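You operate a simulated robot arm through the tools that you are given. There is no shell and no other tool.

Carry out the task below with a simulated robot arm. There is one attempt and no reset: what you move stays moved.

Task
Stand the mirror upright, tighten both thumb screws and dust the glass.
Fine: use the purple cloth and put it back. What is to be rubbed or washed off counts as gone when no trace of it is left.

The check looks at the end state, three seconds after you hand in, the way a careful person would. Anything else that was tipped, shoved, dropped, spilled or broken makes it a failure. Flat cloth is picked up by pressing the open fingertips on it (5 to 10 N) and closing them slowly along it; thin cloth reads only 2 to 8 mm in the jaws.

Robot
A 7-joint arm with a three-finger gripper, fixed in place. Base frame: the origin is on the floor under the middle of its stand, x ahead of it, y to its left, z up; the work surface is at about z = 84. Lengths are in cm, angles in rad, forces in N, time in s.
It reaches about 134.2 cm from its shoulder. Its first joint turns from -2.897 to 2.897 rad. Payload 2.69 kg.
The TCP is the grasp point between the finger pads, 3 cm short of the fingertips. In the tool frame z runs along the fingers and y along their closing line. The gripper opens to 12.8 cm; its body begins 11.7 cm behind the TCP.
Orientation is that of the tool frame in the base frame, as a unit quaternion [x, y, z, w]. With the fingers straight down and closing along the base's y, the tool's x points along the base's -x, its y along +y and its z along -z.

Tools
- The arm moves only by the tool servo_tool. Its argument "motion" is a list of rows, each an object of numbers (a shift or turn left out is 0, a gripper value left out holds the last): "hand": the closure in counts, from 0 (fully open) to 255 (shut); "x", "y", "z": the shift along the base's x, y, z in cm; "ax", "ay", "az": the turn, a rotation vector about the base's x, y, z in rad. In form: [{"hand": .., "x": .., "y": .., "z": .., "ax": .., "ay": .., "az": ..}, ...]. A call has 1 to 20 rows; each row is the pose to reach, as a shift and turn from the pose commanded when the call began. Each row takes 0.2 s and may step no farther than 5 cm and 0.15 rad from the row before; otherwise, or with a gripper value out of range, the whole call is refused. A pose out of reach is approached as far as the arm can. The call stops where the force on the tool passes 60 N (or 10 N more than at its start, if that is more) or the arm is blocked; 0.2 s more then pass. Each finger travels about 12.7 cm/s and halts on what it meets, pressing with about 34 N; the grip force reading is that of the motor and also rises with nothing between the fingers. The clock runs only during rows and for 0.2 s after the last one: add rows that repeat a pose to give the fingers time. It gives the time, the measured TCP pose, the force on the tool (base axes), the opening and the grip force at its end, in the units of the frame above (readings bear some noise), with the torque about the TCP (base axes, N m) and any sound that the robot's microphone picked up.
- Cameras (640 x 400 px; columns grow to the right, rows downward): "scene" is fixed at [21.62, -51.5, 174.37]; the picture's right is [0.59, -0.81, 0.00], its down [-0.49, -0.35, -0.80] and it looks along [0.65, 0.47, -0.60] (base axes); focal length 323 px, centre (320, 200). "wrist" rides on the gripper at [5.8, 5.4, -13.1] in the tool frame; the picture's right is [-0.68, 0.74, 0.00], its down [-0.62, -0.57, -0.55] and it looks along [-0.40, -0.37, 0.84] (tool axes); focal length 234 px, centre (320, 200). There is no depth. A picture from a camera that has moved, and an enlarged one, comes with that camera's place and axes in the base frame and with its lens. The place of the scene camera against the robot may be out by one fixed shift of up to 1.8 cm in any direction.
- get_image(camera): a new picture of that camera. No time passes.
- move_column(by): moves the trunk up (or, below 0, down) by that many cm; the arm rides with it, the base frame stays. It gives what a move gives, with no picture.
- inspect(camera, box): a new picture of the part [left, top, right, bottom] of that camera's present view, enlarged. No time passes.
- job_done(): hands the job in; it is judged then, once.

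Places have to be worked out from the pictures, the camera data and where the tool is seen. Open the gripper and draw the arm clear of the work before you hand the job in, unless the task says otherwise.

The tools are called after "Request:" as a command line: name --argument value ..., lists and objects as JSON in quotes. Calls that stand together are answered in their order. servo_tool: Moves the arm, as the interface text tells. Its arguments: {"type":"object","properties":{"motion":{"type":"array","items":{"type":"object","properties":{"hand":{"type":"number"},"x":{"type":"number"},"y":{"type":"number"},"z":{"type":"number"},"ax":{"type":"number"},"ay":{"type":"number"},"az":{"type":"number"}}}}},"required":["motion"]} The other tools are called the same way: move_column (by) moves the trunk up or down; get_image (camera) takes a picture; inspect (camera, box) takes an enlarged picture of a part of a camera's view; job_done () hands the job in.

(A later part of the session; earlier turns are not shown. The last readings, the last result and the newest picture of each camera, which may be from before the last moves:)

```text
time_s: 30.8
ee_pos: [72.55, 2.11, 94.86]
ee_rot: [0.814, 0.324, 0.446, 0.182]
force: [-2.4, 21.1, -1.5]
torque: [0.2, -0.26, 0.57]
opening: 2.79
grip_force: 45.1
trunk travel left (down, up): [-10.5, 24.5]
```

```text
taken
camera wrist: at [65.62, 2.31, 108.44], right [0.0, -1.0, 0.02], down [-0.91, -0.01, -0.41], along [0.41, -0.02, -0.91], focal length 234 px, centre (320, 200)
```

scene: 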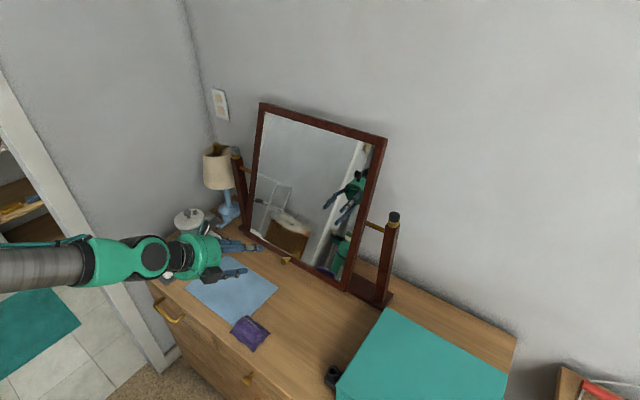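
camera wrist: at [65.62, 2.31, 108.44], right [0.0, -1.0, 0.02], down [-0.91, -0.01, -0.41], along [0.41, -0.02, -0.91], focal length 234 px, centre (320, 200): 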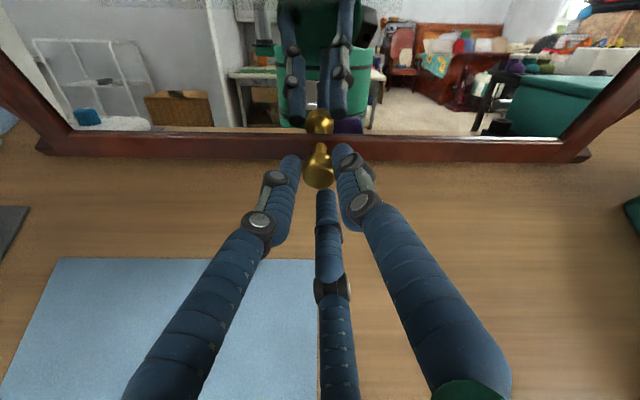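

Forces stay low and the mirror follows. I continue another 0.1 rad along the arc.

Request:
servo_tool --motion '[{"x": 0.48, "z": -0.32, "ay": -0.025, "y": 0.1}, {"x": 0.97, "z": -0.62, "ay": -0.05, "y": 0.2}, {"x": 1.47, "z": -0.92, "ay": -0.075, "y": 0.25}, {"x": 1.97, "z": -1.2, "ay": -0.1, "y": 0.3}]'

Request:
get_image --camera "scene"

```text
time_s: 31.8
ee_pos: [74.58, 2.13, 93.57]
ee_rot: [0.792, 0.312, 0.486, 0.199]
force: [2.9, -20.8, 3.4]
torque: [-0.37, 0.11, -0.9]
opening: 2.77
grip_force: 44.9
trunk travel left (down, up): [-10.5, 24.5]
```

```text
taken
```

scene: 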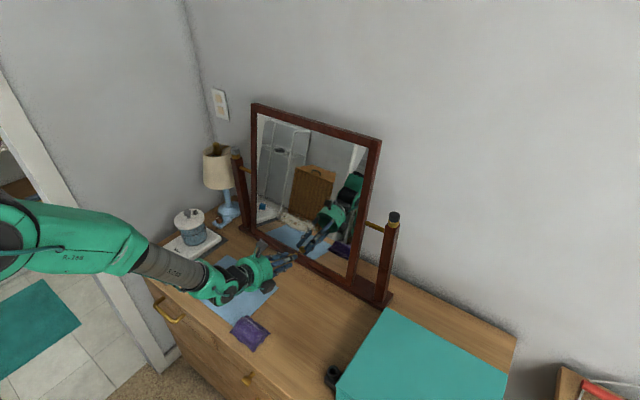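

The mirror is visibly swinging upright. I undo part of the y shift and continue another 0.1 rad.

Request:
servo_tool --motion '[{"x": 0.51, "z": -0.26, "ay": -0.025, "y": -0.07}, {"x": 1.03, "z": -0.52, "ay": -0.05, "y": -0.15}, {"x": 1.56, "z": -0.76, "ay": -0.075, "y": -0.15}, {"x": 2.09, "z": -0.99, "ay": -0.1, "y": -0.15}]'

Request:
inspect --camera "scene" --box '[220, 90, 412, 320]'

```text
time_s: 32.8
ee_pos: [76.47, 2.01, 92.65]
ee_rot: [0.766, 0.304, 0.526, 0.212]
force: [2.2, -18.7, 8.0]
torque: [-0.29, -0.21, -0.72]
opening: 2.77
grip_force: 45.4
trunk travel left (down, up): [-10.5, 24.5]
```

```text
1.74 times, centred on (316, 205) of scene
camera zoom: at [21.62, -51.5, 174.37], right [0.59, -0.81, 0.0], down [-0.49, -0.35, -0.8], along [0.65, 0.47, -0.6], focal length 562 px, centre (327, 191)
```

zoom: 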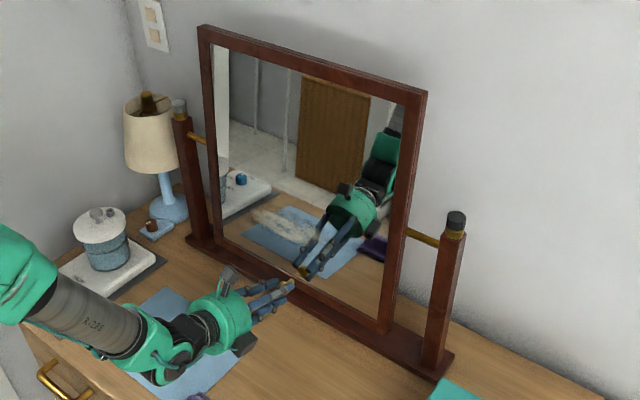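

About 0.12 rad of lean remains by my estimate. I continue with another 0.1 rad and then measure it.

Request:
servo_tool --motion '[{"x": 0.54, "z": -0.2, "ay": -0.025, "y": -0.1}, {"x": 1.08, "z": -0.4, "ay": -0.05, "y": -0.2}, {"x": 1.63, "z": -0.58, "ay": -0.075, "y": -0.2}, {"x": 2.18, "z": -0.75, "ay": -0.1, "y": -0.2}]'

Request:
inspect --camera "scene" --box '[340, 130, 420, 310]'

Request:
inspect --camera "scene" --box '[215, 95, 295, 250]'

Request:
get_image --camera "wrist"

```text
time_s: 33.8
ee_pos: [78.87, 2.2, 91.89]
ee_rot: [0.738, 0.292, 0.564, 0.228]
force: [3.2, -4.6, 13.5]
torque: [-0.13, -0.14, -0.21]
opening: 2.76
grip_force: 45.2
trunk travel left (down, up): [-10.5, 24.5]
```

```text
2.22 times, centred on (380, 220) of scene
camera zoom: at [21.62, -51.5, 174.37], right [0.59, -0.81, 0.0], down [-0.49, -0.35, -0.8], along [0.65, 0.47, -0.6], focal length 718 px, centre (187, 156)
```

zoom: 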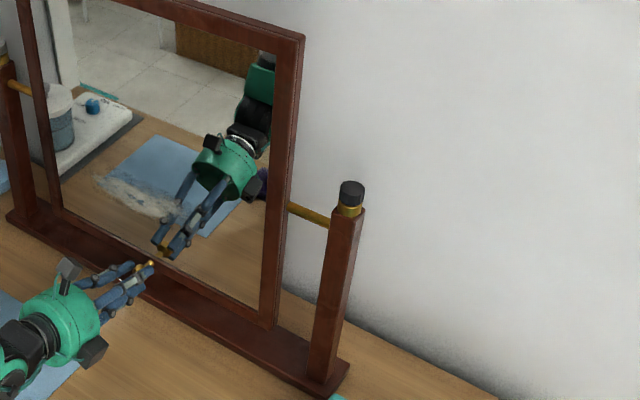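

```text
2.58 times, centred on (255, 172) of scene
camera zoom: at [21.62, -51.5, 174.37], right [0.59, -0.81, 0.0], down [-0.49, -0.35, -0.8], along [0.65, 0.47, -0.6], focal length 834 px, centre (488, 271)
```

zoom: 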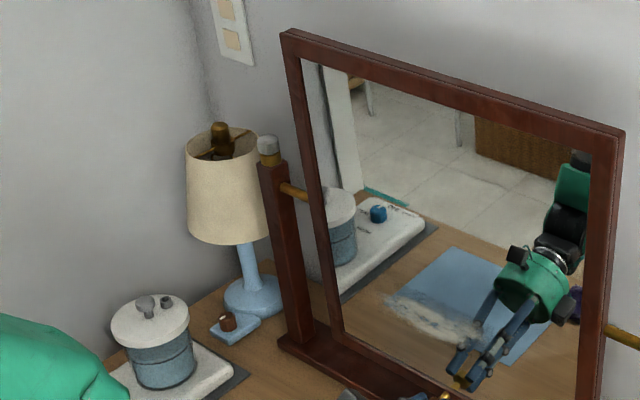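

```text
taken
camera wrist: at [68.08, 2.31, 102.96], right [0.0, -1.0, 0.02], down [-0.75, -0.01, -0.66], along [0.66, -0.01, -0.75], focal length 234 px, centre (320, 200)
```

wrist: 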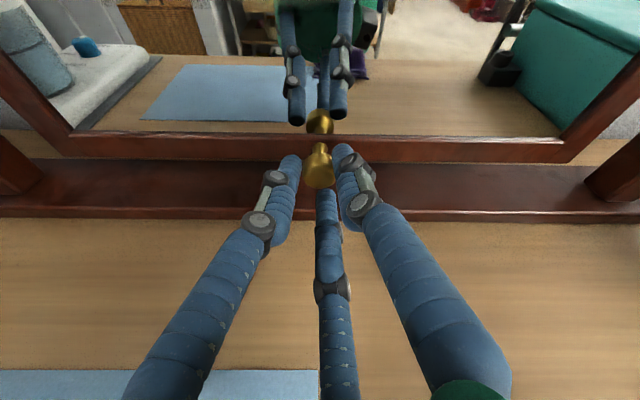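

It looks nearly upright. I zoom in on the stile's corners and the right post to measure the verticality carefully.

Request:
inspect --camera "scene" --box '[350, 130, 414, 170]'

Request:
inspect --camera "scene" --box '[350, 250, 414, 290]'

Request:
inspect --camera "scene" --box '[350, 190, 414, 230]'

Request:
inspect --camera "scene" --box '[350, 220, 414, 260]'

```text
10.00 times, centred on (382, 150) of scene
camera zoom: at [21.62, -51.5, 174.37], right [0.59, -0.81, 0.0], down [-0.49, -0.35, -0.8], along [0.65, 0.47, -0.6], focal length 3230 px, centre (-300, 700)
```

zoom: 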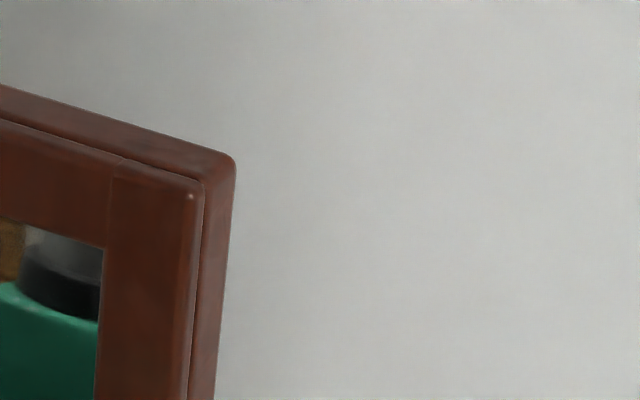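

```text
10.00 times, centred on (382, 270) of scene
camera zoom: at [21.62, -51.5, 174.37], right [0.59, -0.81, 0.0], down [-0.49, -0.35, -0.8], along [0.65, 0.47, -0.6], focal length 3230 px, centre (-300, -500)
```

zoom: 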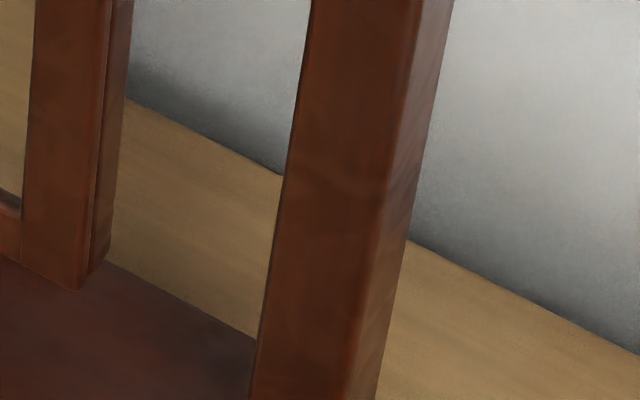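

```text
10.00 times, centred on (382, 210) of scene
camera zoom: at [21.62, -51.5, 174.37], right [0.59, -0.81, 0.0], down [-0.49, -0.35, -0.8], along [0.65, 0.47, -0.6], focal length 3230 px, centre (-300, 100)
```

zoom: 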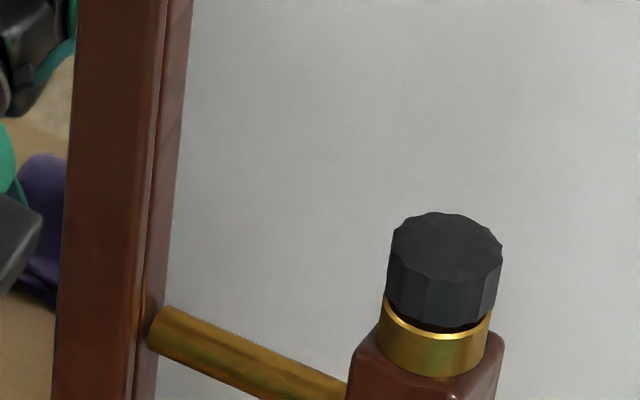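

```text
10.00 times, centred on (382, 240) of scene
camera zoom: at [21.62, -51.5, 174.37], right [0.59, -0.81, 0.0], down [-0.49, -0.35, -0.8], along [0.65, 0.47, -0.6], focal length 3230 px, centre (-300, -200)
```

zoom: 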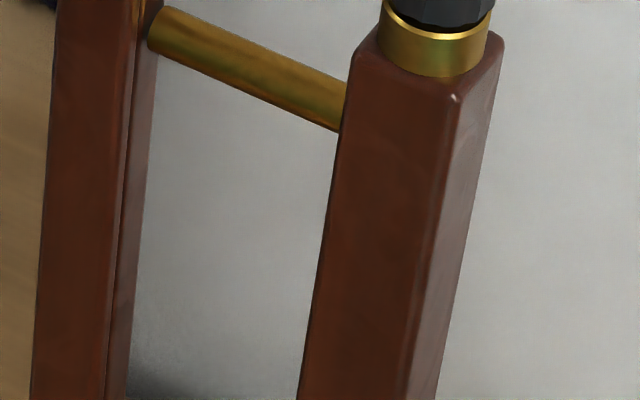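

The right stile appears within about 1° of vertical; I check the left stile and post the same way.

Request:
inspect --camera "scene" --box '[225, 95, 289, 135]'

Request:
inspect --camera "scene" --box '[225, 135, 289, 175]'

Request:
inspect --camera "scene" --box '[225, 195, 289, 235]'

```text
10.00 times, centred on (257, 115) of scene
camera zoom: at [21.62, -51.5, 174.37], right [0.59, -0.81, 0.0], down [-0.49, -0.35, -0.8], along [0.65, 0.47, -0.6], focal length 3230 px, centre (950, 1050)
```

zoom: 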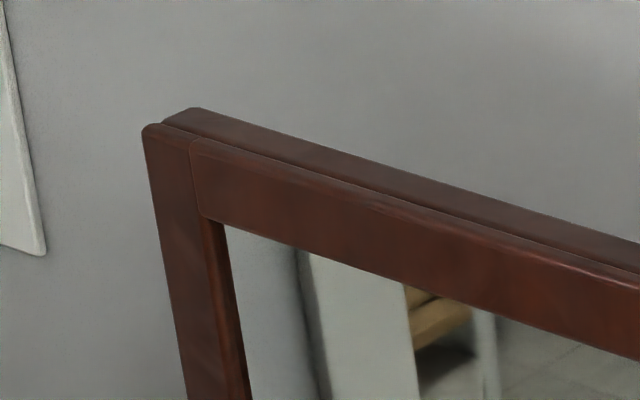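

```text
10.00 times, centred on (257, 155) of scene
camera zoom: at [21.62, -51.5, 174.37], right [0.59, -0.81, 0.0], down [-0.49, -0.35, -0.8], along [0.65, 0.47, -0.6], focal length 3230 px, centre (950, 650)
```

zoom: 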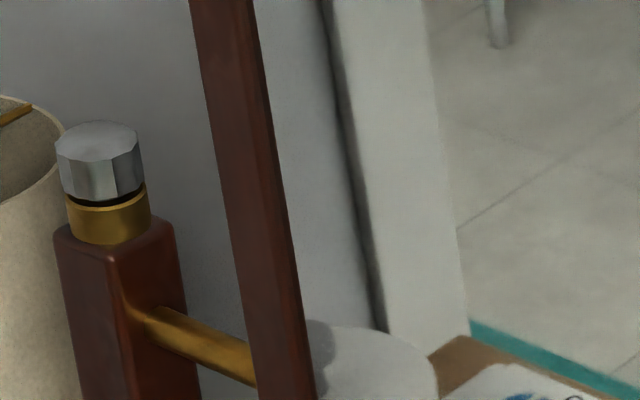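

```text
10.00 times, centred on (257, 215) of scene
camera zoom: at [21.62, -51.5, 174.37], right [0.59, -0.81, 0.0], down [-0.49, -0.35, -0.8], along [0.65, 0.47, -0.6], focal length 3230 px, centre (950, 50)
```

zoom: 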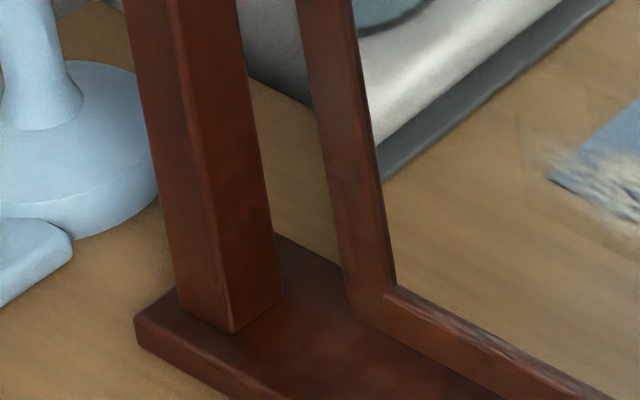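

Both stiles show the bottom about 0.02 rad too far back (overshoot ~1.1°). I bring it back by 0.02 rad and re-measure.

Request:
servo_tool --motion '[{"x": -0.22, "z": 0.06, "ay": 0.01}, {"x": -0.44, "z": 0.13, "ay": 0.02}, {"x": -0.44, "z": 0.13, "ay": 0.02}]'

Request:
inspect --camera "scene" --box '[350, 130, 414, 170]'

Request:
inspect --camera "scene" --box '[350, 250, 414, 290]'

Request:
inspect --camera "scene" --box '[225, 95, 289, 135]'

Request:
inspect --camera "scene" --box '[225, 195, 289, 235]'

```text
time_s: 34.6
ee_pos: [78.38, 2.04, 92.06]
ee_rot: [0.744, 0.296, 0.555, 0.225]
force: [-0.1, 1.1, 19.7]
torque: [-0.09, -1.08, 0.16]
opening: 2.79
grip_force: 44.9
trunk travel left (down, up): [-10.5, 24.5]
```

```text
10.00 times, centred on (382, 150) of scene
camera zoom: at [21.62, -51.5, 174.37], right [0.59, -0.81, 0.0], down [-0.49, -0.35, -0.8], along [0.65, 0.47, -0.6], focal length 3230 px, centre (-300, 700)
```

zoom: 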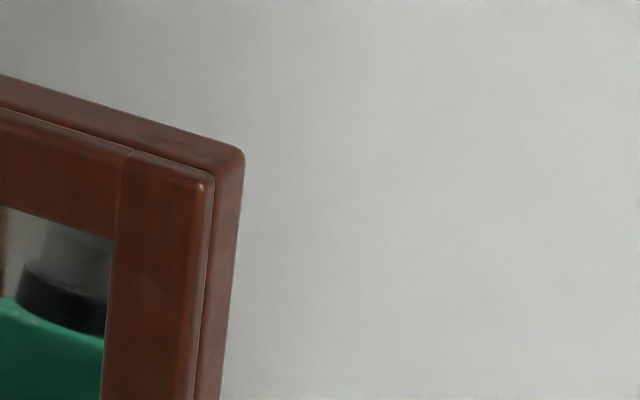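

```text
10.00 times, centred on (382, 270) of scene
camera zoom: at [21.62, -51.5, 174.37], right [0.59, -0.81, 0.0], down [-0.49, -0.35, -0.8], along [0.65, 0.47, -0.6], focal length 3230 px, centre (-300, -500)
```

zoom: 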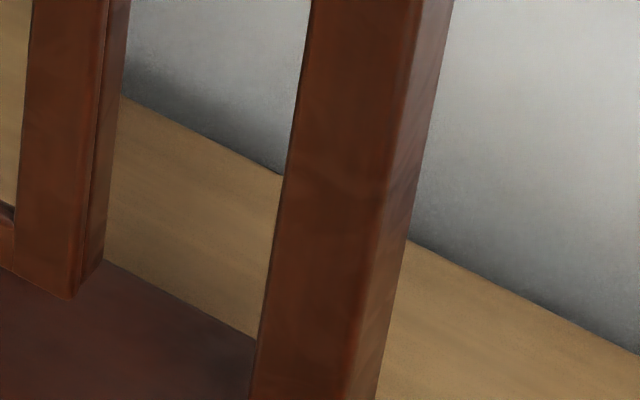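

```text
10.00 times, centred on (257, 115) of scene
camera zoom: at [21.62, -51.5, 174.37], right [0.59, -0.81, 0.0], down [-0.49, -0.35, -0.8], along [0.65, 0.47, -0.6], focal length 3230 px, centre (950, 1050)
```

zoom: 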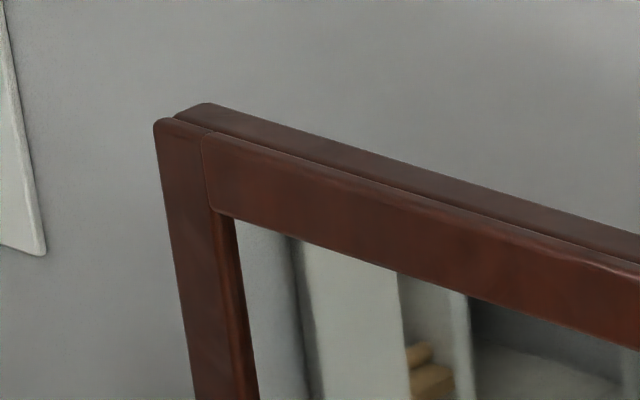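

```text
10.00 times, centred on (257, 215) of scene
camera zoom: at [21.62, -51.5, 174.37], right [0.59, -0.81, 0.0], down [-0.49, -0.35, -0.8], along [0.65, 0.47, -0.6], focal length 3230 px, centre (950, 50)
```

zoom: 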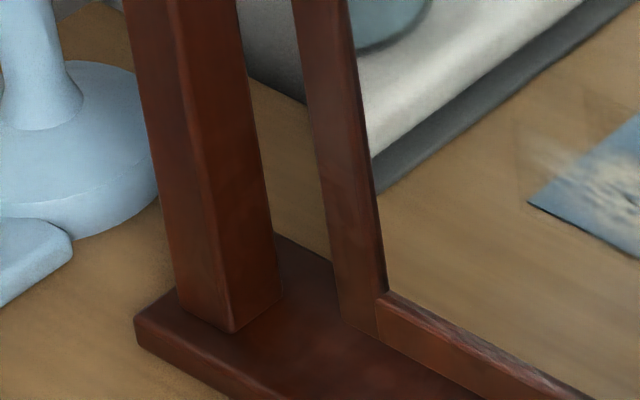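

Both stiles now read within about 0.4° of vertical. Before releasing, I relieve the ~20 N vertical load by easing the tool up slightly.

Request:
servo_tool --motion '[{"z": 0.15}, {"z": 0.3}, {"z": 0.3}]'

```text
time_s: 35.4
ee_pos: [78.19, 1.99, 92.11]
ee_rot: [0.745, 0.296, 0.554, 0.225]
force: [-1.2, 9.8, 4.9]
torque: [-0.01, -0.6, 0.35]
opening: 2.78
grip_force: 44.8
trunk travel left (down, up): [-10.5, 24.5]
```

Load is nearly relieved. I open the fingers gently and check whether the mirror stays.

Request:
servo_tool --motion '[{"hand": 235}, {"hand": 220}, {"hand": 205}, {"hand": 190}, {"hand": 175}, {"hand": 160}, {"hand": 150}, {"hand": 150}]'

Request:
get_image --camera "wrist"

Request:
inspect --camera "scene" --box '[350, 130, 414, 170]'

Request:
inspect --camera "scene" --box '[350, 250, 414, 290]'

```text
time_s: 37.2
ee_pos: [78.32, 1.96, 92.16]
ee_rot: [0.745, 0.295, 0.555, 0.225]
force: [0.4, 0.1, 0.4]
torque: [0.01, 0.05, -0.01]
opening: 5.28
grip_force: 0.1
trunk travel left (down, up): [-10.5, 24.5]
```

```text
taken
camera wrist: at [67.91, 2.25, 103.46], right [0.0, -1.0, 0.02], down [-0.76, -0.01, -0.65], along [0.65, -0.02, -0.76], focal length 234 px, centre (320, 200)
```

wrist: 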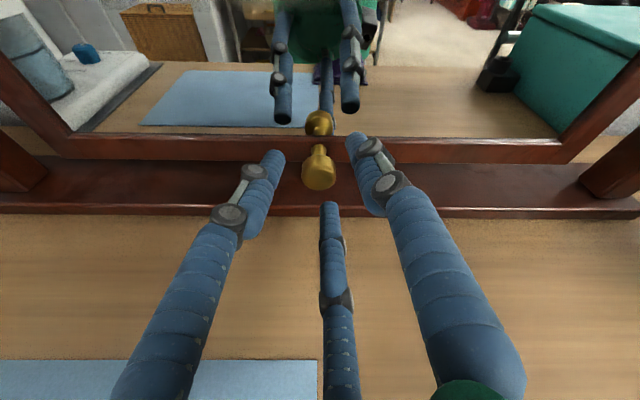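

```text
10.00 times, centred on (382, 150) of scene
camera zoom: at [21.62, -51.5, 174.37], right [0.59, -0.81, 0.0], down [-0.49, -0.35, -0.8], along [0.65, 0.47, -0.6], focal length 3230 px, centre (-300, 700)
```

zoom: 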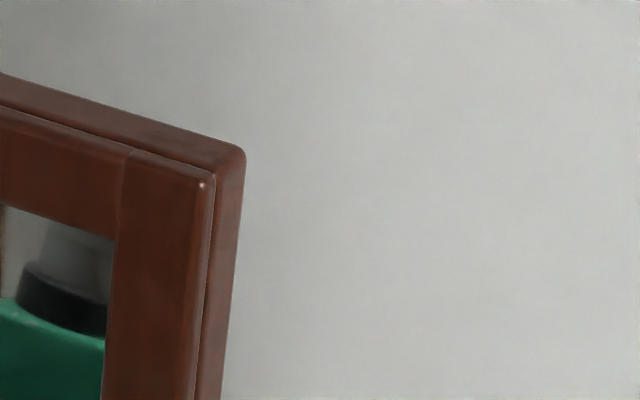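

```text
10.00 times, centred on (382, 270) of scene
camera zoom: at [21.62, -51.5, 174.37], right [0.59, -0.81, 0.0], down [-0.49, -0.35, -0.8], along [0.65, 0.47, -0.6], focal length 3230 px, centre (-300, -500)
```

zoom: 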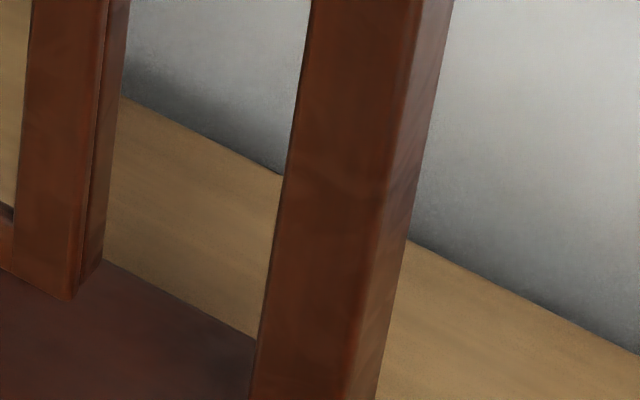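

The mirror holds upright on its own. I withdraw straight back along the tool axis and then lift clear.

Request:
servo_tool --motion '[{"hand": 140, "x": -1.9, "z": 0.6}, {"x": -3.8, "z": 1.15}, {"x": -5.8, "z": 1.7}, {"x": -7.7, "z": 2.3}, {"x": -10, "z": 5}, {"x": -12, "z": 8.5}, {"x": -14, "z": 12}]'

Request:
get_image --camera "scene"

```text
time_s: 38.8
ee_pos: [64.36, 1.88, 104.01]
ee_rot: [0.745, 0.296, 0.554, 0.224]
force: [-0.9, 0.4, -0.3]
torque: [-0.01, -0.04, -0.04]
opening: 5.79
grip_force: 0.0
trunk travel left (down, up): [-10.5, 24.5]
```

```text
taken
```

scene: 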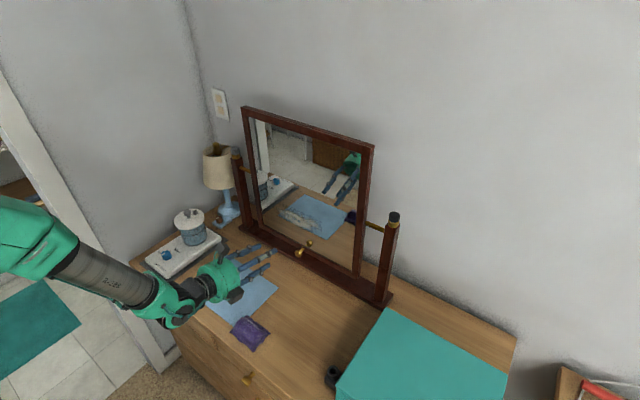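

The mirror stands upright clear of the tool. Next, the thumb screws: I raise the trunk back and bring the tool to vertical, well clear of the mirror.

Request:
move_column --by 7

Request:
servo_tool --motion '[{"x": -1, "z": 2.5, "ay": 0.12}, {"x": -2, "z": 5, "ay": 0.24, "y": -1}, {"x": -3, "z": 7.5, "ay": 0.36, "y": -2}, {"x": -4, "z": 10, "ay": 0.48, "y": -3.5}, {"x": -4, "z": 13, "ay": 0.6, "y": -5}, {"x": -4, "z": 16, "ay": 0.72, "y": -7}, {"x": -4, "z": 19, "ay": 0.84, "y": -9}, {"x": -3, "z": 22, "ay": 0.96, "y": -11}, {"x": -2, "z": 25, "ay": 1.08, "y": -13}, {"x": -1, "z": 27, "ay": 1.18, "y": -15}, {"x": 0, "z": 29, "ay": 1.282, "y": -17}]'

Request:
get_image --camera "wrist"

```text
time_s: 39.9
ee_pos: [64.32, 1.87, 111.09]
ee_rot: [0.745, 0.296, 0.555, 0.224]
force: [-0.3, 0.1, 0.3]
torque: [0.01, -0.02, -0.01]
opening: 5.77
grip_force: 0.0
trunk travel left (down, up): [-17.5, 17.5]
```

```text
time_s: 42.3
ee_pos: [64.34, -14.99, 139.99]
ee_rot: [0.929, 0.371, -0.002, 0.004]
force: [-0.8, 0.3, -0.3]
torque: [-0.02, 0.01, 0.04]
opening: 5.78
grip_force: 0.1
out of reach, approached as far as the arm can: row 5
trunk travel left (down, up): [-17.5, 17.5]
```

```text
taken
camera wrist: at [72.24, -14.65, 152.98], right [0.02, -1.0, 0.01], down [-0.84, -0.01, 0.55], along [-0.55, -0.02, -0.84], focal length 234 px, centre (320, 200)
```

wrist: 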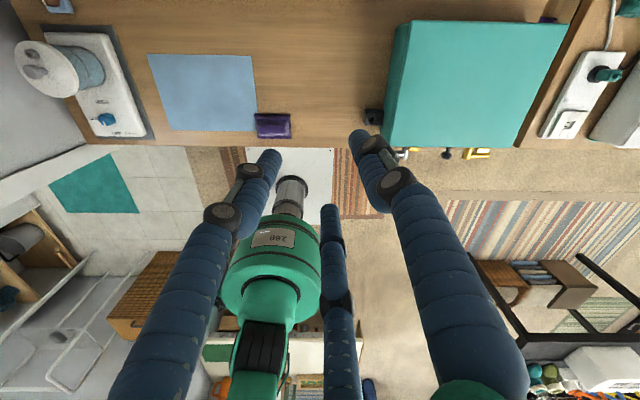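

Tool is vertical. I move over the right (black) thumb screw estimate (about 84.5, -27.7), going sideways first so as to stay clear of the mirror, and rotate so the camera stays away from the mirror side.

Request:
servo_tool --motion '[{"y": -4, "az": 0.1}, {"y": -8, "az": 0.2}, {"y": -12.7, "az": 0.3, "z": -1}, {"y": -12.7, "x": 4, "az": 0.4, "z": -2}, {"y": -12.7, "x": 8, "az": 0.5, "z": -3}, {"y": -12.7, "x": 12, "az": 0.5, "z": -3}, {"y": -12.7, "x": 16, "az": 0.5, "z": -3}, {"y": -12.7, "x": 20.2, "az": 0.5, "z": -3}]'

Request:
get_image --camera "wrist"

Request:
get_image --camera "scene"

```text
time_s: 44.1
ee_pos: [84.51, -27.82, 136.86]
ee_rot: [0.808, 0.59, 0.0, 0.002]
force: [0.8, -0.3, -0.1]
torque: [0.01, 0.04, 0.0]
opening: 5.74
grip_force: 0.0
trunk travel left (down, up): [-17.5, 17.5]
```

```text
taken
camera wrist: at [91.3, -23.8, 150.04], right [0.5, -0.87, 0.01], down [-0.73, -0.41, 0.55], along [-0.47, -0.28, -0.84], focal length 234 px, centre (320, 200)
```

wrist: 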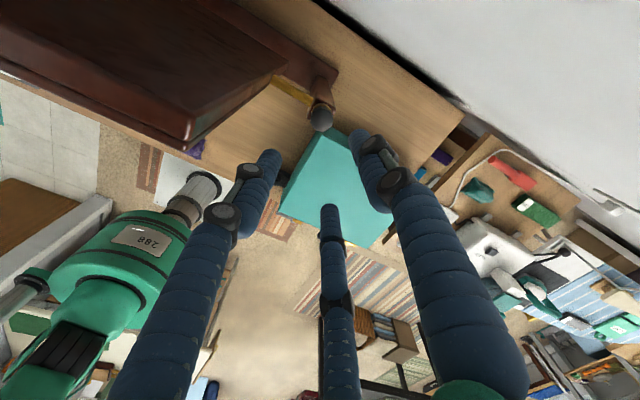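

```text
taken
```

scene: 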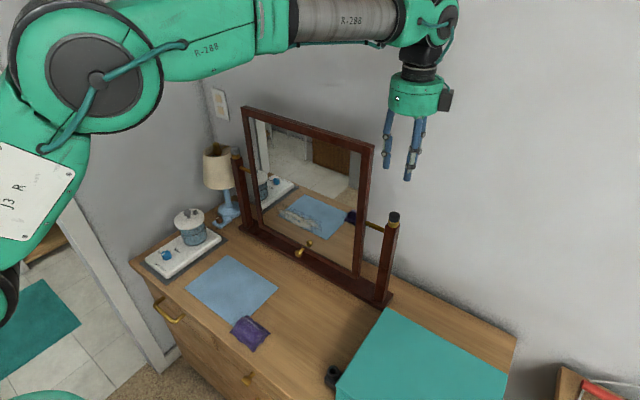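

I zoom on the black screw in the wrist view to centre precisely over it.

Request:
inspect --camera "wrist" --box '[280, 80, 360, 130]'

Request:
inspect --camera "wrist" --box '[160, 0, 400, 150]'

```text
8.00 times, centred on (320, 105) of wrist
camera zoom: at [91.3, -23.8, 150.04], right [0.5, -0.87, 0.01], down [-0.73, -0.41, 0.55], along [-0.47, -0.28, -0.84], focal length 1873 px, centre (320, 960)
```

zoom: 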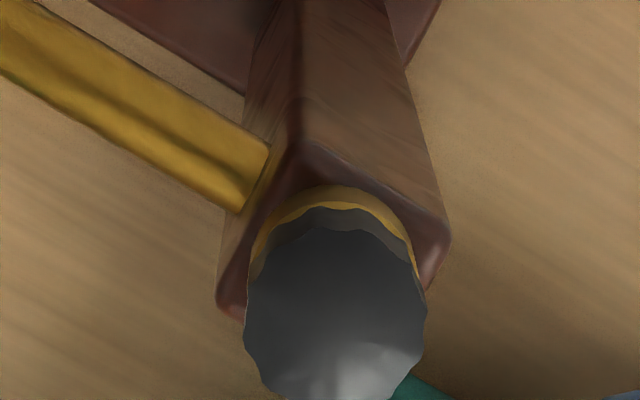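

```text
2.67 times, centred on (280, 75) of wrist
camera zoom: at [91.3, -23.8, 150.04], right [0.5, -0.87, 0.01], down [-0.73, -0.41, 0.55], along [-0.47, -0.28, -0.84], focal length 624 px, centre (427, 533)
```

zoom: 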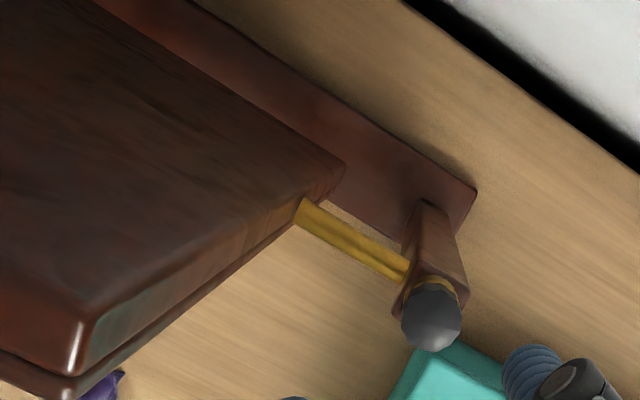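

Rays from two views put the black screw's top at about (85.0, -27.8, 120.9). I descend to just above it and check the alignment.

Request:
servo_tool --motion '[{"x": 0.5, "z": -3.5}, {"x": 0.5, "z": -7}, {"x": 0.5, "z": -10}]'

Request:
get_image --camera "wrist"

Request:
inspect --camera "scene" --box '[340, 100, 468, 260]'

```text
time_s: 44.9
ee_pos: [85.06, -27.93, 127.23]
ee_rot: [0.807, 0.59, 0.0, 0.003]
force: [-0.3, 0.4, 0.3]
torque: [0.01, -0.02, 0.02]
opening: 5.76
grip_force: 0.1
trunk travel left (down, up): [-17.5, 17.5]
```

```text
taken
camera wrist: at [91.79, -23.73, 140.19], right [0.5, -0.87, 0.01], down [-0.73, -0.41, 0.55], along [-0.47, -0.28, -0.84], focal length 234 px, centre (320, 200)
```

wrist: 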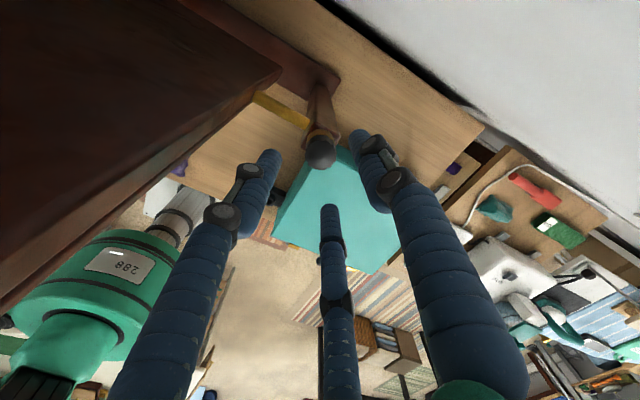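

```text
2.50 times, centred on (404, 180) of scene
camera zoom: at [21.62, -51.5, 174.37], right [0.59, -0.81, 0.0], down [-0.49, -0.35, -0.8], along [0.65, 0.47, -0.6], focal length 807 px, centre (110, 250)
```

zoom: 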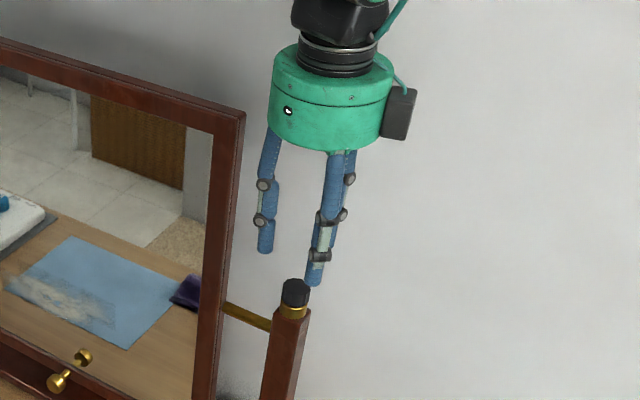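

Alignment looks close; I zoom in once more for the residual offset before descending around the screw.

Request:
inspect --camera "wrist" --box '[272, 120, 368, 180]'

```text
6.67 times, centred on (320, 150) of wrist
camera zoom: at [91.79, -23.73, 140.19], right [0.5, -0.87, 0.01], down [-0.73, -0.41, 0.55], along [-0.47, -0.28, -0.84], focal length 1561 px, centre (320, 533)
```

zoom: 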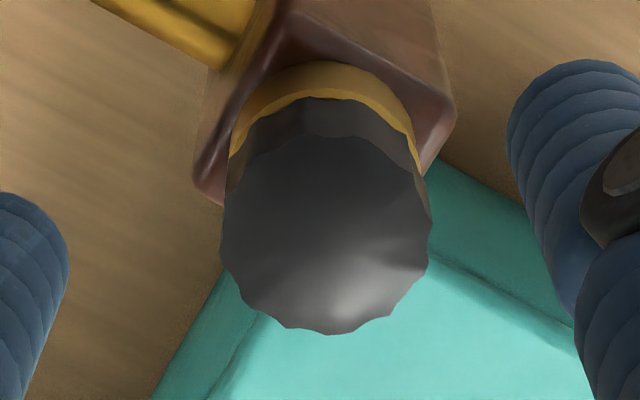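

The screw's centre lies on the tool axis to within 1 mm. I descend 5.4 cm so the fingertips straddle the knob, then close gently.

Request:
servo_tool --motion '[{"z": -2}, {"z": -4}, {"z": -5.4}, {"z": -5.4, "hand": 165}, {"z": -5.4, "hand": 185}, {"z": -5.4, "hand": 200}, {"z": -5.4, "hand": 210}]'

Request:
get_image --camera "wrist"

Request:
inspect --camera "scene" --box '[340, 120, 468, 280]'

```text
time_s: 46.5
ee_pos: [85.02, -27.91, 121.68]
ee_rot: [0.808, 0.589, 0.0, 0.003]
force: [-12.3, -10.0, -1.6]
torque: [-0.36, 0.42, -0.03]
opening: 3.32
grip_force: 8.4
trunk travel left (down, up): [-17.5, 17.5]
```

```text
taken
camera wrist: at [91.75, -23.92, 134.83], right [0.49, -0.87, 0.01], down [-0.73, -0.41, 0.55], along [-0.47, -0.28, -0.84], focal length 234 px, centre (320, 200)
```

wrist: 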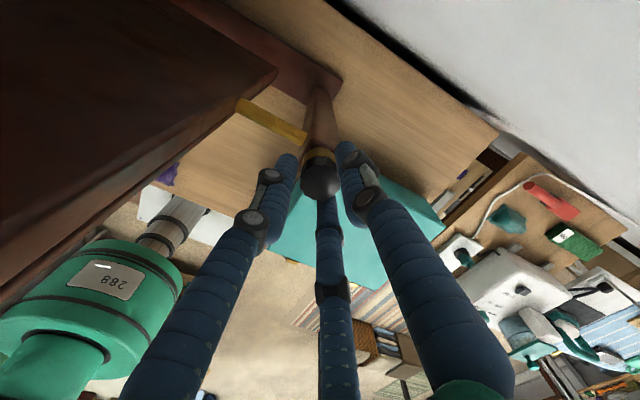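

```text
2.50 times, centred on (404, 200) of scene
camera zoom: at [21.62, -51.5, 174.37], right [0.59, -0.81, 0.0], down [-0.49, -0.35, -0.8], along [0.65, 0.47, -0.6], focal length 807 px, centre (110, 200)
```

zoom: 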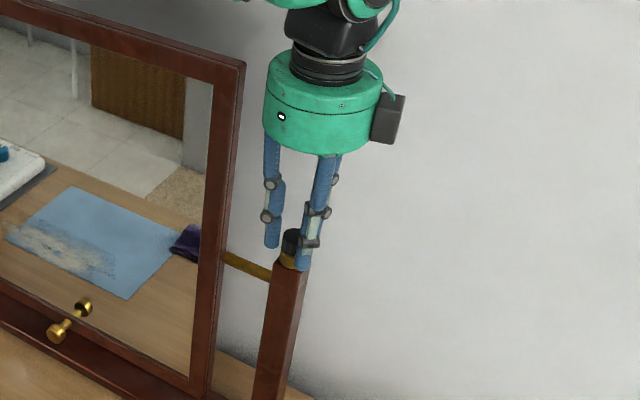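

The middle finger touches first (reaction along -x,-y), so I shift ~0.3 cm that way and tighten the grip.

Request:
servo_tool --motion '[{"x": -0.12, "y": -0.1}, {"x": -0.24, "y": -0.2, "hand": 215}, {"x": -0.24, "y": -0.2, "hand": 225}, {"x": -0.24, "y": -0.2, "hand": 235}, {"x": -0.24, "y": -0.2, "hand": 245}]'

Request:
inspect --camera "wrist" --box '[224, 120, 416, 240]'

```text
time_s: 47.7
ee_pos: [84.83, -28.14, 121.82]
ee_rot: [0.807, 0.59, 0.002, 0.004]
force: [-1.2, -4.6, 0.4]
torque: [-0.13, 0.12, 0.03]
opening: 2.97
grip_force: 33.5
trunk travel left (down, up): [-17.5, 17.5]
```

```text
3.33 times, centred on (320, 180) of wrist
camera zoom: at [91.59, -24.05, 134.83], right [0.5, -0.87, 0.01], down [-0.73, -0.41, 0.55], along [-0.47, -0.28, -0.84], focal length 781 px, centre (320, 267)
```

zoom: 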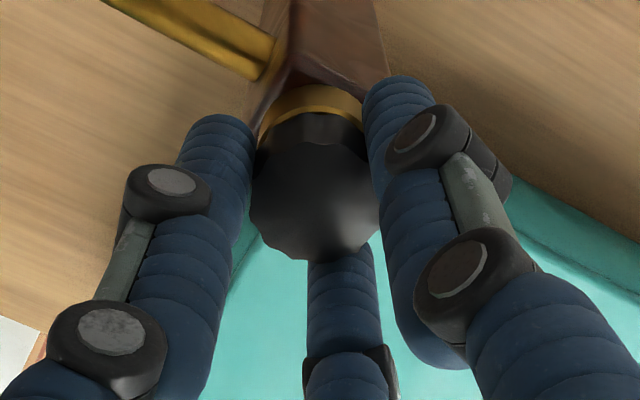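

The grip is balanced on the screw. I turn it clockwise (negative az) by 0.7 rad and read the torque.

Request:
servo_tool --motion '[{"az": -0.12, "hand": 250}, {"az": -0.24}, {"az": -0.36}, {"az": -0.48}, {"az": -0.6}, {"az": -0.7}]'

Request:
inspect --camera "wrist" --box '[224, 120, 416, 240]'

```text
time_s: 49.1
ee_pos: [85.28, -27.51, 121.81]
ee_rot: [0.954, 0.299, 0.003, 0.005]
force: [15.6, 5.1, -6.3]
torque: [0.57, -0.57, 0.6]
opening: 3.43
grip_force: 24.1
trunk travel left (down, up): [-17.5, 17.5]
stopped in row 6: the force on the tool passed its limit at 63 N (the readings are from after the stop); the commanded pose is now the measured one
```

```text
3.33 times, centred on (320, 180) of wrist
camera zoom: at [93.03, -28.51, 134.91], right [-0.13, -0.99, 0.01], down [-0.83, 0.12, 0.54], along [-0.54, 0.07, -0.84], focal length 781 px, centre (320, 267)
```

zoom: 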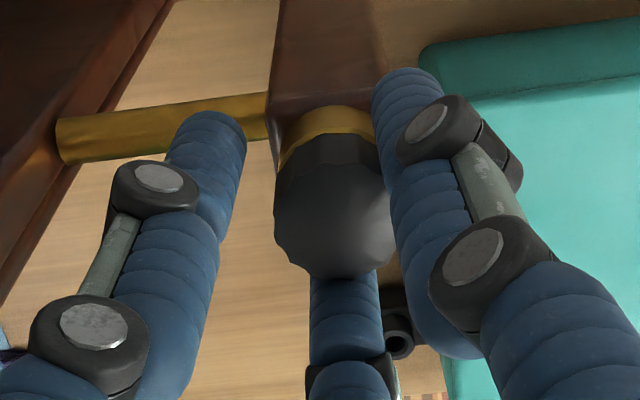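

The force limit tripped: the true finger centre is ~0.3 cm off the TCP axis, so the tool must orbit the screw while turning. I ease the grip, recentre for this yaw, and regrip.

Request:
servo_tool --motion '[{"hand": 190}, {"hand": 190}, {"x": -0.27, "y": -0.22}, {"x": -0.53, "y": -0.45}, {"x": -0.53, "y": -0.45, "hand": 205}, {"x": -0.53, "y": -0.45, "hand": 215}, {"x": -0.53, "y": -0.45, "hand": 225}, {"x": -0.53, "y": -0.45, "hand": 235}]'

Request:
inspect --camera "wrist" --box '[224, 120, 416, 240]'

```text
time_s: 50.9
ee_pos: [84.62, -28.0, 121.87]
ee_rot: [0.954, 0.299, 0.003, 0.005]
force: [9.8, 19.9, 3.0]
torque: [0.52, -0.25, 0.07]
opening: 2.9
grip_force: 34.4
trunk travel left (down, up): [-17.5, 17.5]
```

```text
3.33 times, centred on (320, 180) of wrist
camera zoom: at [92.31, -28.94, 135.07], right [-0.14, -0.99, 0.01], down [-0.83, 0.12, 0.54], along [-0.54, 0.07, -0.84], focal length 781 px, centre (320, 267)
```

zoom: 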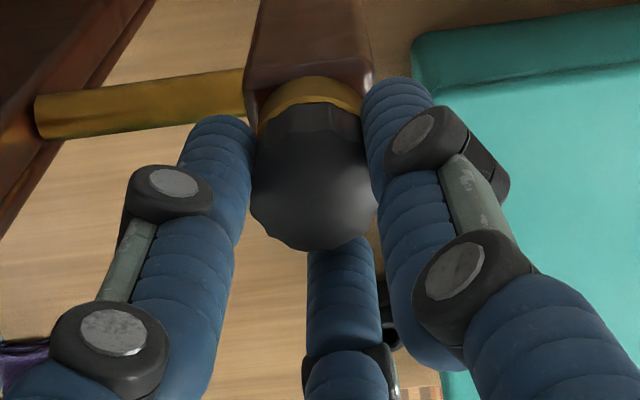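

A small residual side load remains, so I nudge (+0.1, +0.2) and then turn clockwise 0.36 rad slowly with orbit compensation, reading force and torque.

Request:
servo_tool --motion '[{"x": 0.1, "y": 0.2}, {"x": 0.1, "y": 0.2, "hand": 245}, {"x": 0.12, "y": 0.24, "az": -0.12}, {"x": 0.13, "y": 0.28, "az": -0.24}]'

```text
time_s: 51.9
ee_pos: [84.74, -28.01, 121.92]
ee_rot: [0.983, 0.182, 0.001, 0.005]
force: [3.0, 5.4, 2.5]
torque: [0.11, -0.07, 0.04]
opening: 2.83
grip_force: 34.1
trunk travel left (down, up): [-17.5, 17.5]
```

Torque stays near zero, so the screw turns freely. I keep turning clockwise in this stroke.

Request:
servo_tool --motion '[{"az": -0.12, "y": 0.02, "x": 0.02}, {"az": -0.24, "y": 0.05, "x": 0.04}, {"az": -0.36, "y": 0.07, "x": 0.07}, {"az": -0.48, "y": 0.09, "x": 0.1}, {"az": -0.6, "y": 0.1, "x": 0.14}]'

Request:
inspect --camera "wrist" --box '[224, 120, 416, 240]'

```text
time_s: 53.1
ee_pos: [84.94, -28.03, 121.86]
ee_rot: [0.995, -0.096, 0.0, 0.001]
force: [10.8, 30.8, -6.8]
torque: [0.7, -0.25, 0.02]
opening: 2.72
grip_force: 34.4
out of reach, approached as far as the arm can: row 5
trunk travel left (down, up): [-17.5, 17.5]
```

```text
3.33 times, centred on (320, 180) of wrist
camera zoom: at [89.55, -34.35, 134.97], right [-0.81, -0.59, 0.0], down [-0.5, 0.67, 0.55], along [-0.32, 0.44, -0.84], focal length 781 px, centre (320, 267)
```

zoom: 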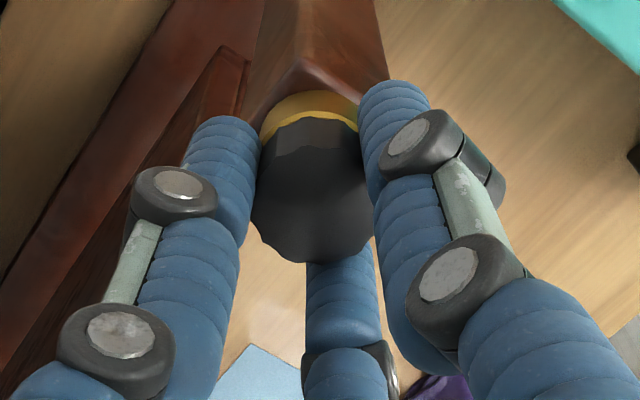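

The yaw limit is reached for this stroke with still no resisting torque. I release, rotate back counter-clockwise by 1.5 rad around the screw with open fingers, and regrip for the next stroke.

Request:
servo_tool --motion '[{"hand": 200}, {"hand": 165}, {"hand": 160}, {"az": 0.14}, {"az": 0.28}, {"az": 0.42}, {"az": 0.56}, {"az": 0.7}, {"az": 0.84}, {"az": 0.98}, {"az": 1.12}, {"az": 1.26}, {"az": 1.4}, {"az": 1.5}, {"x": -0.05, "y": -0.1, "az": 1.5}, {"x": -0.05, "y": -0.1, "az": 1.5, "hand": 185}, {"x": -0.05, "y": -0.1, "az": 1.5, "hand": 205}, {"x": -0.05, "y": -0.1, "az": 1.5, "hand": 220}, {"x": -0.05, "y": -0.1, "az": 1.5, "hand": 235}]'

Request:
inspect --camera "wrist" --box '[224, 120, 416, 240]'

```text
time_s: 57.1
ee_pos: [84.73, -28.29, 122.18]
ee_rot: [0.806, 0.592, 0.004, 0.002]
force: [-9.6, 31.7, -0.5]
torque: [0.86, 0.27, 0.12]
opening: 2.99
grip_force: 34.2
trunk travel left (down, up): [-17.5, 17.5]
```

```text
3.33 times, centred on (320, 180) of wrist
camera zoom: at [91.41, -24.21, 135.3], right [0.5, -0.87, 0.0], down [-0.73, -0.42, 0.54], along [-0.47, -0.27, -0.84], focal length 781 px, centre (320, 267)
```

zoom: 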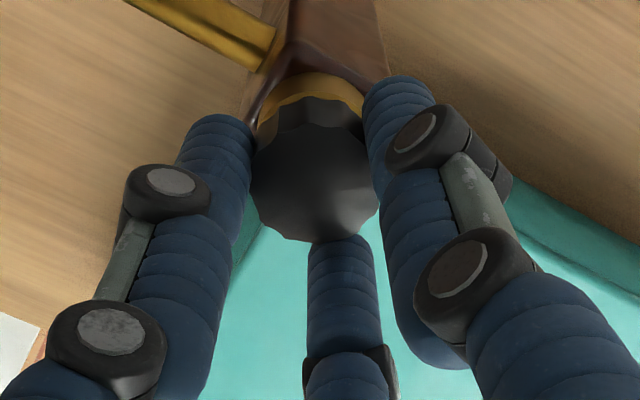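

The regrip is off by ~0.3 cm in y and z crept up 0.35 cm. I loosen, correct, regrip and begin the next clockwise stroke.

Request:
servo_tool --motion '[{"hand": 190}, {"hand": 190, "x": -0.05, "y": 0.15, "z": -0.2}, {"x": -0.05, "y": 0.3, "z": -0.35}, {"x": -0.05, "y": 0.3, "z": -0.35, "hand": 210}, {"x": -0.05, "y": 0.3, "z": -0.35, "hand": 225}, {"x": -0.05, "y": 0.3, "z": -0.35, "hand": 240}]'

```text
time_s: 58.5
ee_pos: [84.71, -28.12, 121.83]
ee_rot: [0.806, 0.592, 0.004, 0.004]
force: [0.6, 20.6, 1.3]
torque: [0.65, 0.05, -0.04]
opening: 2.88
grip_force: 33.9
trunk travel left (down, up): [-17.5, 17.5]
```

I nudge +0.15 in y and turn clockwise another 1.4 rad with gentle orbit compensation.

Request:
servo_tool --motion '[{"y": 0.15}, {"y": 0.15, "hand": 245}, {"y": 0.17, "az": -0.13}, {"y": 0.2, "az": -0.26}, {"y": 0.23, "az": -0.39}, {"y": 0.26, "az": -0.52}, {"y": 0.28, "az": -0.65}, {"y": 0.3, "x": 0.03, "az": -0.78}]'

Request:
servo_tool --motion '[{"x": 0.03, "az": -0.13}, {"x": 0.08, "az": -0.26}, {"x": 0.13, "az": -0.39}, {"x": 0.18, "az": -0.52}, {"x": 0.22, "az": -0.62}]'

```text
time_s: 60.3
ee_pos: [84.87, -28.08, 121.76]
ee_rot: [0.971, 0.24, 0.004, 0.005]
force: [-2.1, 8.6, 4.8]
torque: [0.5, 0.04, 0.1]
opening: 2.77
grip_force: 34.5
trunk travel left (down, up): [-17.5, 17.5]
```

```text
time_s: 61.5
ee_pos: [84.9, -27.9, 121.85]
ee_rot: [0.998, -0.067, 0.001, 0.005]
force: [-6.5, 9.0, 0.4]
torque: [0.45, 0.19, 0.12]
opening: 2.72
grip_force: 33.7
trunk travel left (down, up): [-17.5, 17.5]
```

Torque is still only ~0.1 N·m. I check from the scene camera whether the screw has moved down relative to its brass collar.

Request:
inspect --camera "scene" --box '[370, 190, 418, 220]'

Request:
inspect --camera "wrist" --box '[272, 130, 368, 190]'

```text
13.33 times, centred on (394, 205) of scene
camera zoom: at [21.62, -51.5, 174.37], right [0.59, -0.81, 0.0], down [-0.49, -0.35, -0.8], along [0.65, 0.47, -0.6], focal length 4306 px, centre (-667, 133)
```

zoom: 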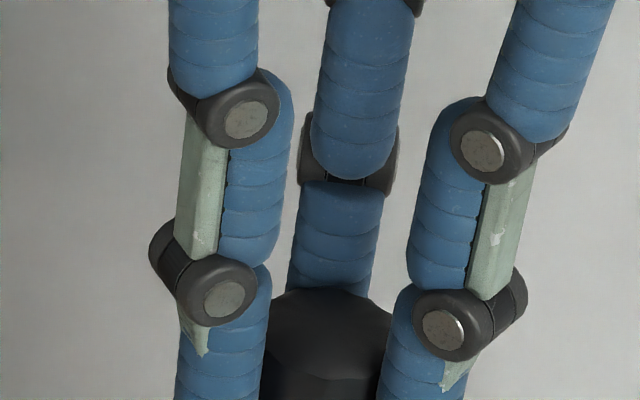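

```text
6.67 times, centred on (320, 160) of wrist
camera zoom: at [89.91, -33.82, 134.96], right [-0.77, -0.64, 0.01], down [-0.53, 0.65, 0.54], along [-0.35, 0.41, -0.84], focal length 1561 px, centre (320, 467)
```

zoom: 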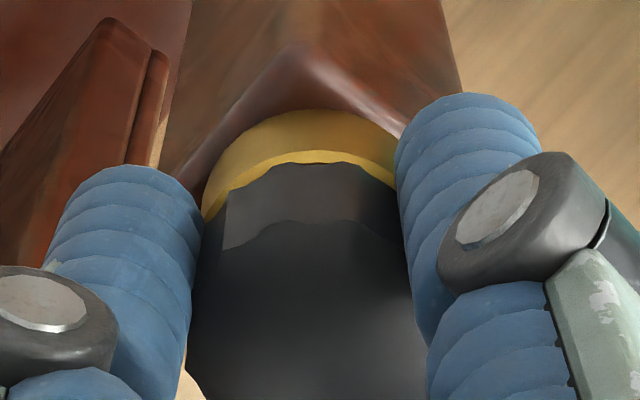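

I continue: release, rotate back 1.5 rad, regrip with the corrected offset.

Request:
servo_tool --motion '[{"hand": 200}, {"hand": 165}, {"hand": 160}, {"az": 0.14}, {"az": 0.28}, {"az": 0.42}, {"az": 0.56}, {"az": 0.7}, {"az": 0.84}, {"az": 0.98}, {"az": 1.12, "x": -0.1}, {"az": 1.26, "x": -0.2}, {"az": 1.4, "x": -0.2}, {"x": -0.2, "y": -0.05, "az": 1.45}, {"x": -0.2, "y": -0.05, "az": 1.45}, {"x": -0.2, "y": -0.05, "az": 1.45, "hand": 185}, {"x": -0.2, "y": -0.05, "az": 1.45, "hand": 205}, {"x": -0.2, "y": -0.05, "az": 1.45, "hand": 220}, {"x": -0.2, "y": -0.05, "az": 1.45, "hand": 235}]'

Request:
servo_tool --motion '[{"hand": 245}, {"y": 0.02, "az": -0.13}, {"y": 0.05, "az": -0.26}, {"y": 0.08, "az": -0.39}, {"y": 0.1, "az": -0.52}, {"y": 0.12, "az": -0.65}, {"y": 0.14, "x": 0.03, "az": -0.78}]'

Request:
servo_tool --motion '[{"x": 0.03, "az": -0.13}, {"x": 0.08, "az": -0.26}, {"x": 0.13, "az": -0.39}, {"x": 0.18, "az": -0.52}, {"x": 0.22, "az": -0.62}]'

```text
time_s: 65.5
ee_pos: [84.87, -28.04, 121.82]
ee_rot: [0.791, 0.612, 0.005, 0.003]
force: [7.4, 1.3, 0.8]
torque: [-0.02, -0.1, -0.01]
opening: 2.76
grip_force: 34.2
trunk travel left (down, up): [-17.5, 17.5]
```

```text
time_s: 67.1
ee_pos: [84.7, -28.0, 121.75]
ee_rot: [0.965, 0.264, 0.002, 0.004]
force: [7.3, 7.0, 3.3]
torque: [0.39, -0.24, 0.09]
opening: 2.75
grip_force: 34.1
trunk travel left (down, up): [-17.5, 17.5]
```

```text
time_s: 68.3
ee_pos: [84.88, -27.86, 121.73]
ee_rot: [0.999, -0.043, 0.001, 0.005]
force: [-10.1, 9.2, 0.0]
torque: [0.44, 0.36, 0.13]
opening: 2.71
grip_force: 33.7
trunk travel left (down, up): [-17.5, 17.5]
```

The torque is still low. I release and lift 6 cm to look at the gap between the knob and its collar.

Request:
servo_tool --motion '[{"hand": 200}, {"hand": 165}, {"hand": 155}, {"hand": 155, "z": 2}, {"z": 4}, {"z": 6.5}]'

Request:
inspect --camera "scene" --box '[370, 200, 418, 230]'

Request:
inspect --camera "wrist" --box '[272, 120, 368, 180]'

Request:
inspect --camera "scene" --box '[210, 140, 258, 170]'

```text
time_s: 69.7
ee_pos: [85.05, -27.87, 128.34]
ee_rot: [0.999, -0.042, 0.001, 0.006]
force: [1.5, -0.3, 0.3]
torque: [0.01, -0.01, 0.02]
opening: 5.02
grip_force: 0.1
trunk travel left (down, up): [-17.5, 17.5]
```

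```text
13.33 times, centred on (394, 215) of scene
camera zoom: at [21.62, -51.5, 174.37], right [0.59, -0.81, 0.0], down [-0.49, -0.35, -0.8], along [0.65, 0.47, -0.6], focal length 4306 px, centre (-667, 0)
```

zoom: 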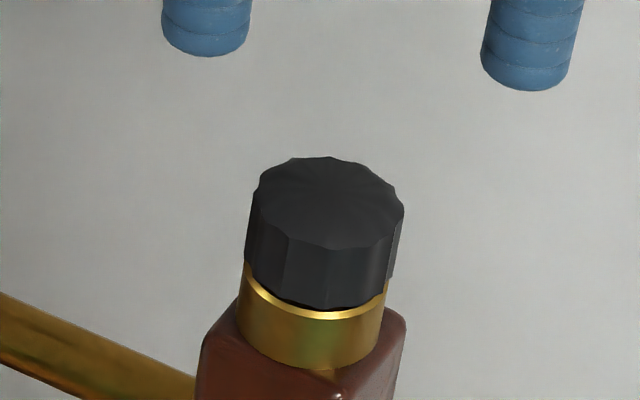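

```text
6.67 times, centred on (320, 150) of wrist
camera zoom: at [90.3, -33.53, 141.53], right [-0.74, -0.68, 0.01], down [-0.57, 0.62, 0.54], along [-0.37, 0.4, -0.84], focal length 1561 px, centre (320, 533)
```

zoom: 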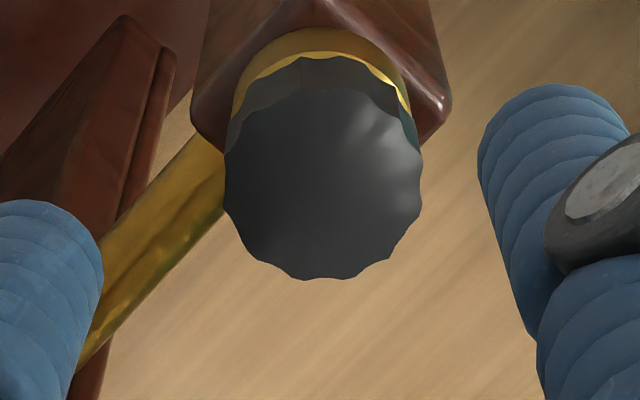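

```text
13.33 times, centred on (234, 155) of scene
camera zoom: at [21.62, -51.5, 174.37], right [0.59, -0.81, 0.0], down [-0.49, -0.35, -0.8], along [0.65, 0.47, -0.6], focal length 4306 px, centre (1467, 800)
```

zoom: 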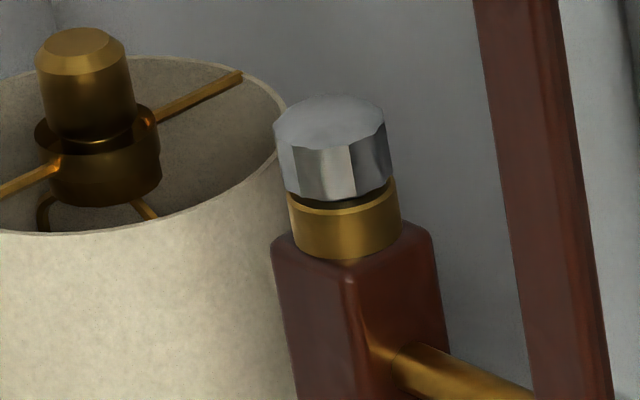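

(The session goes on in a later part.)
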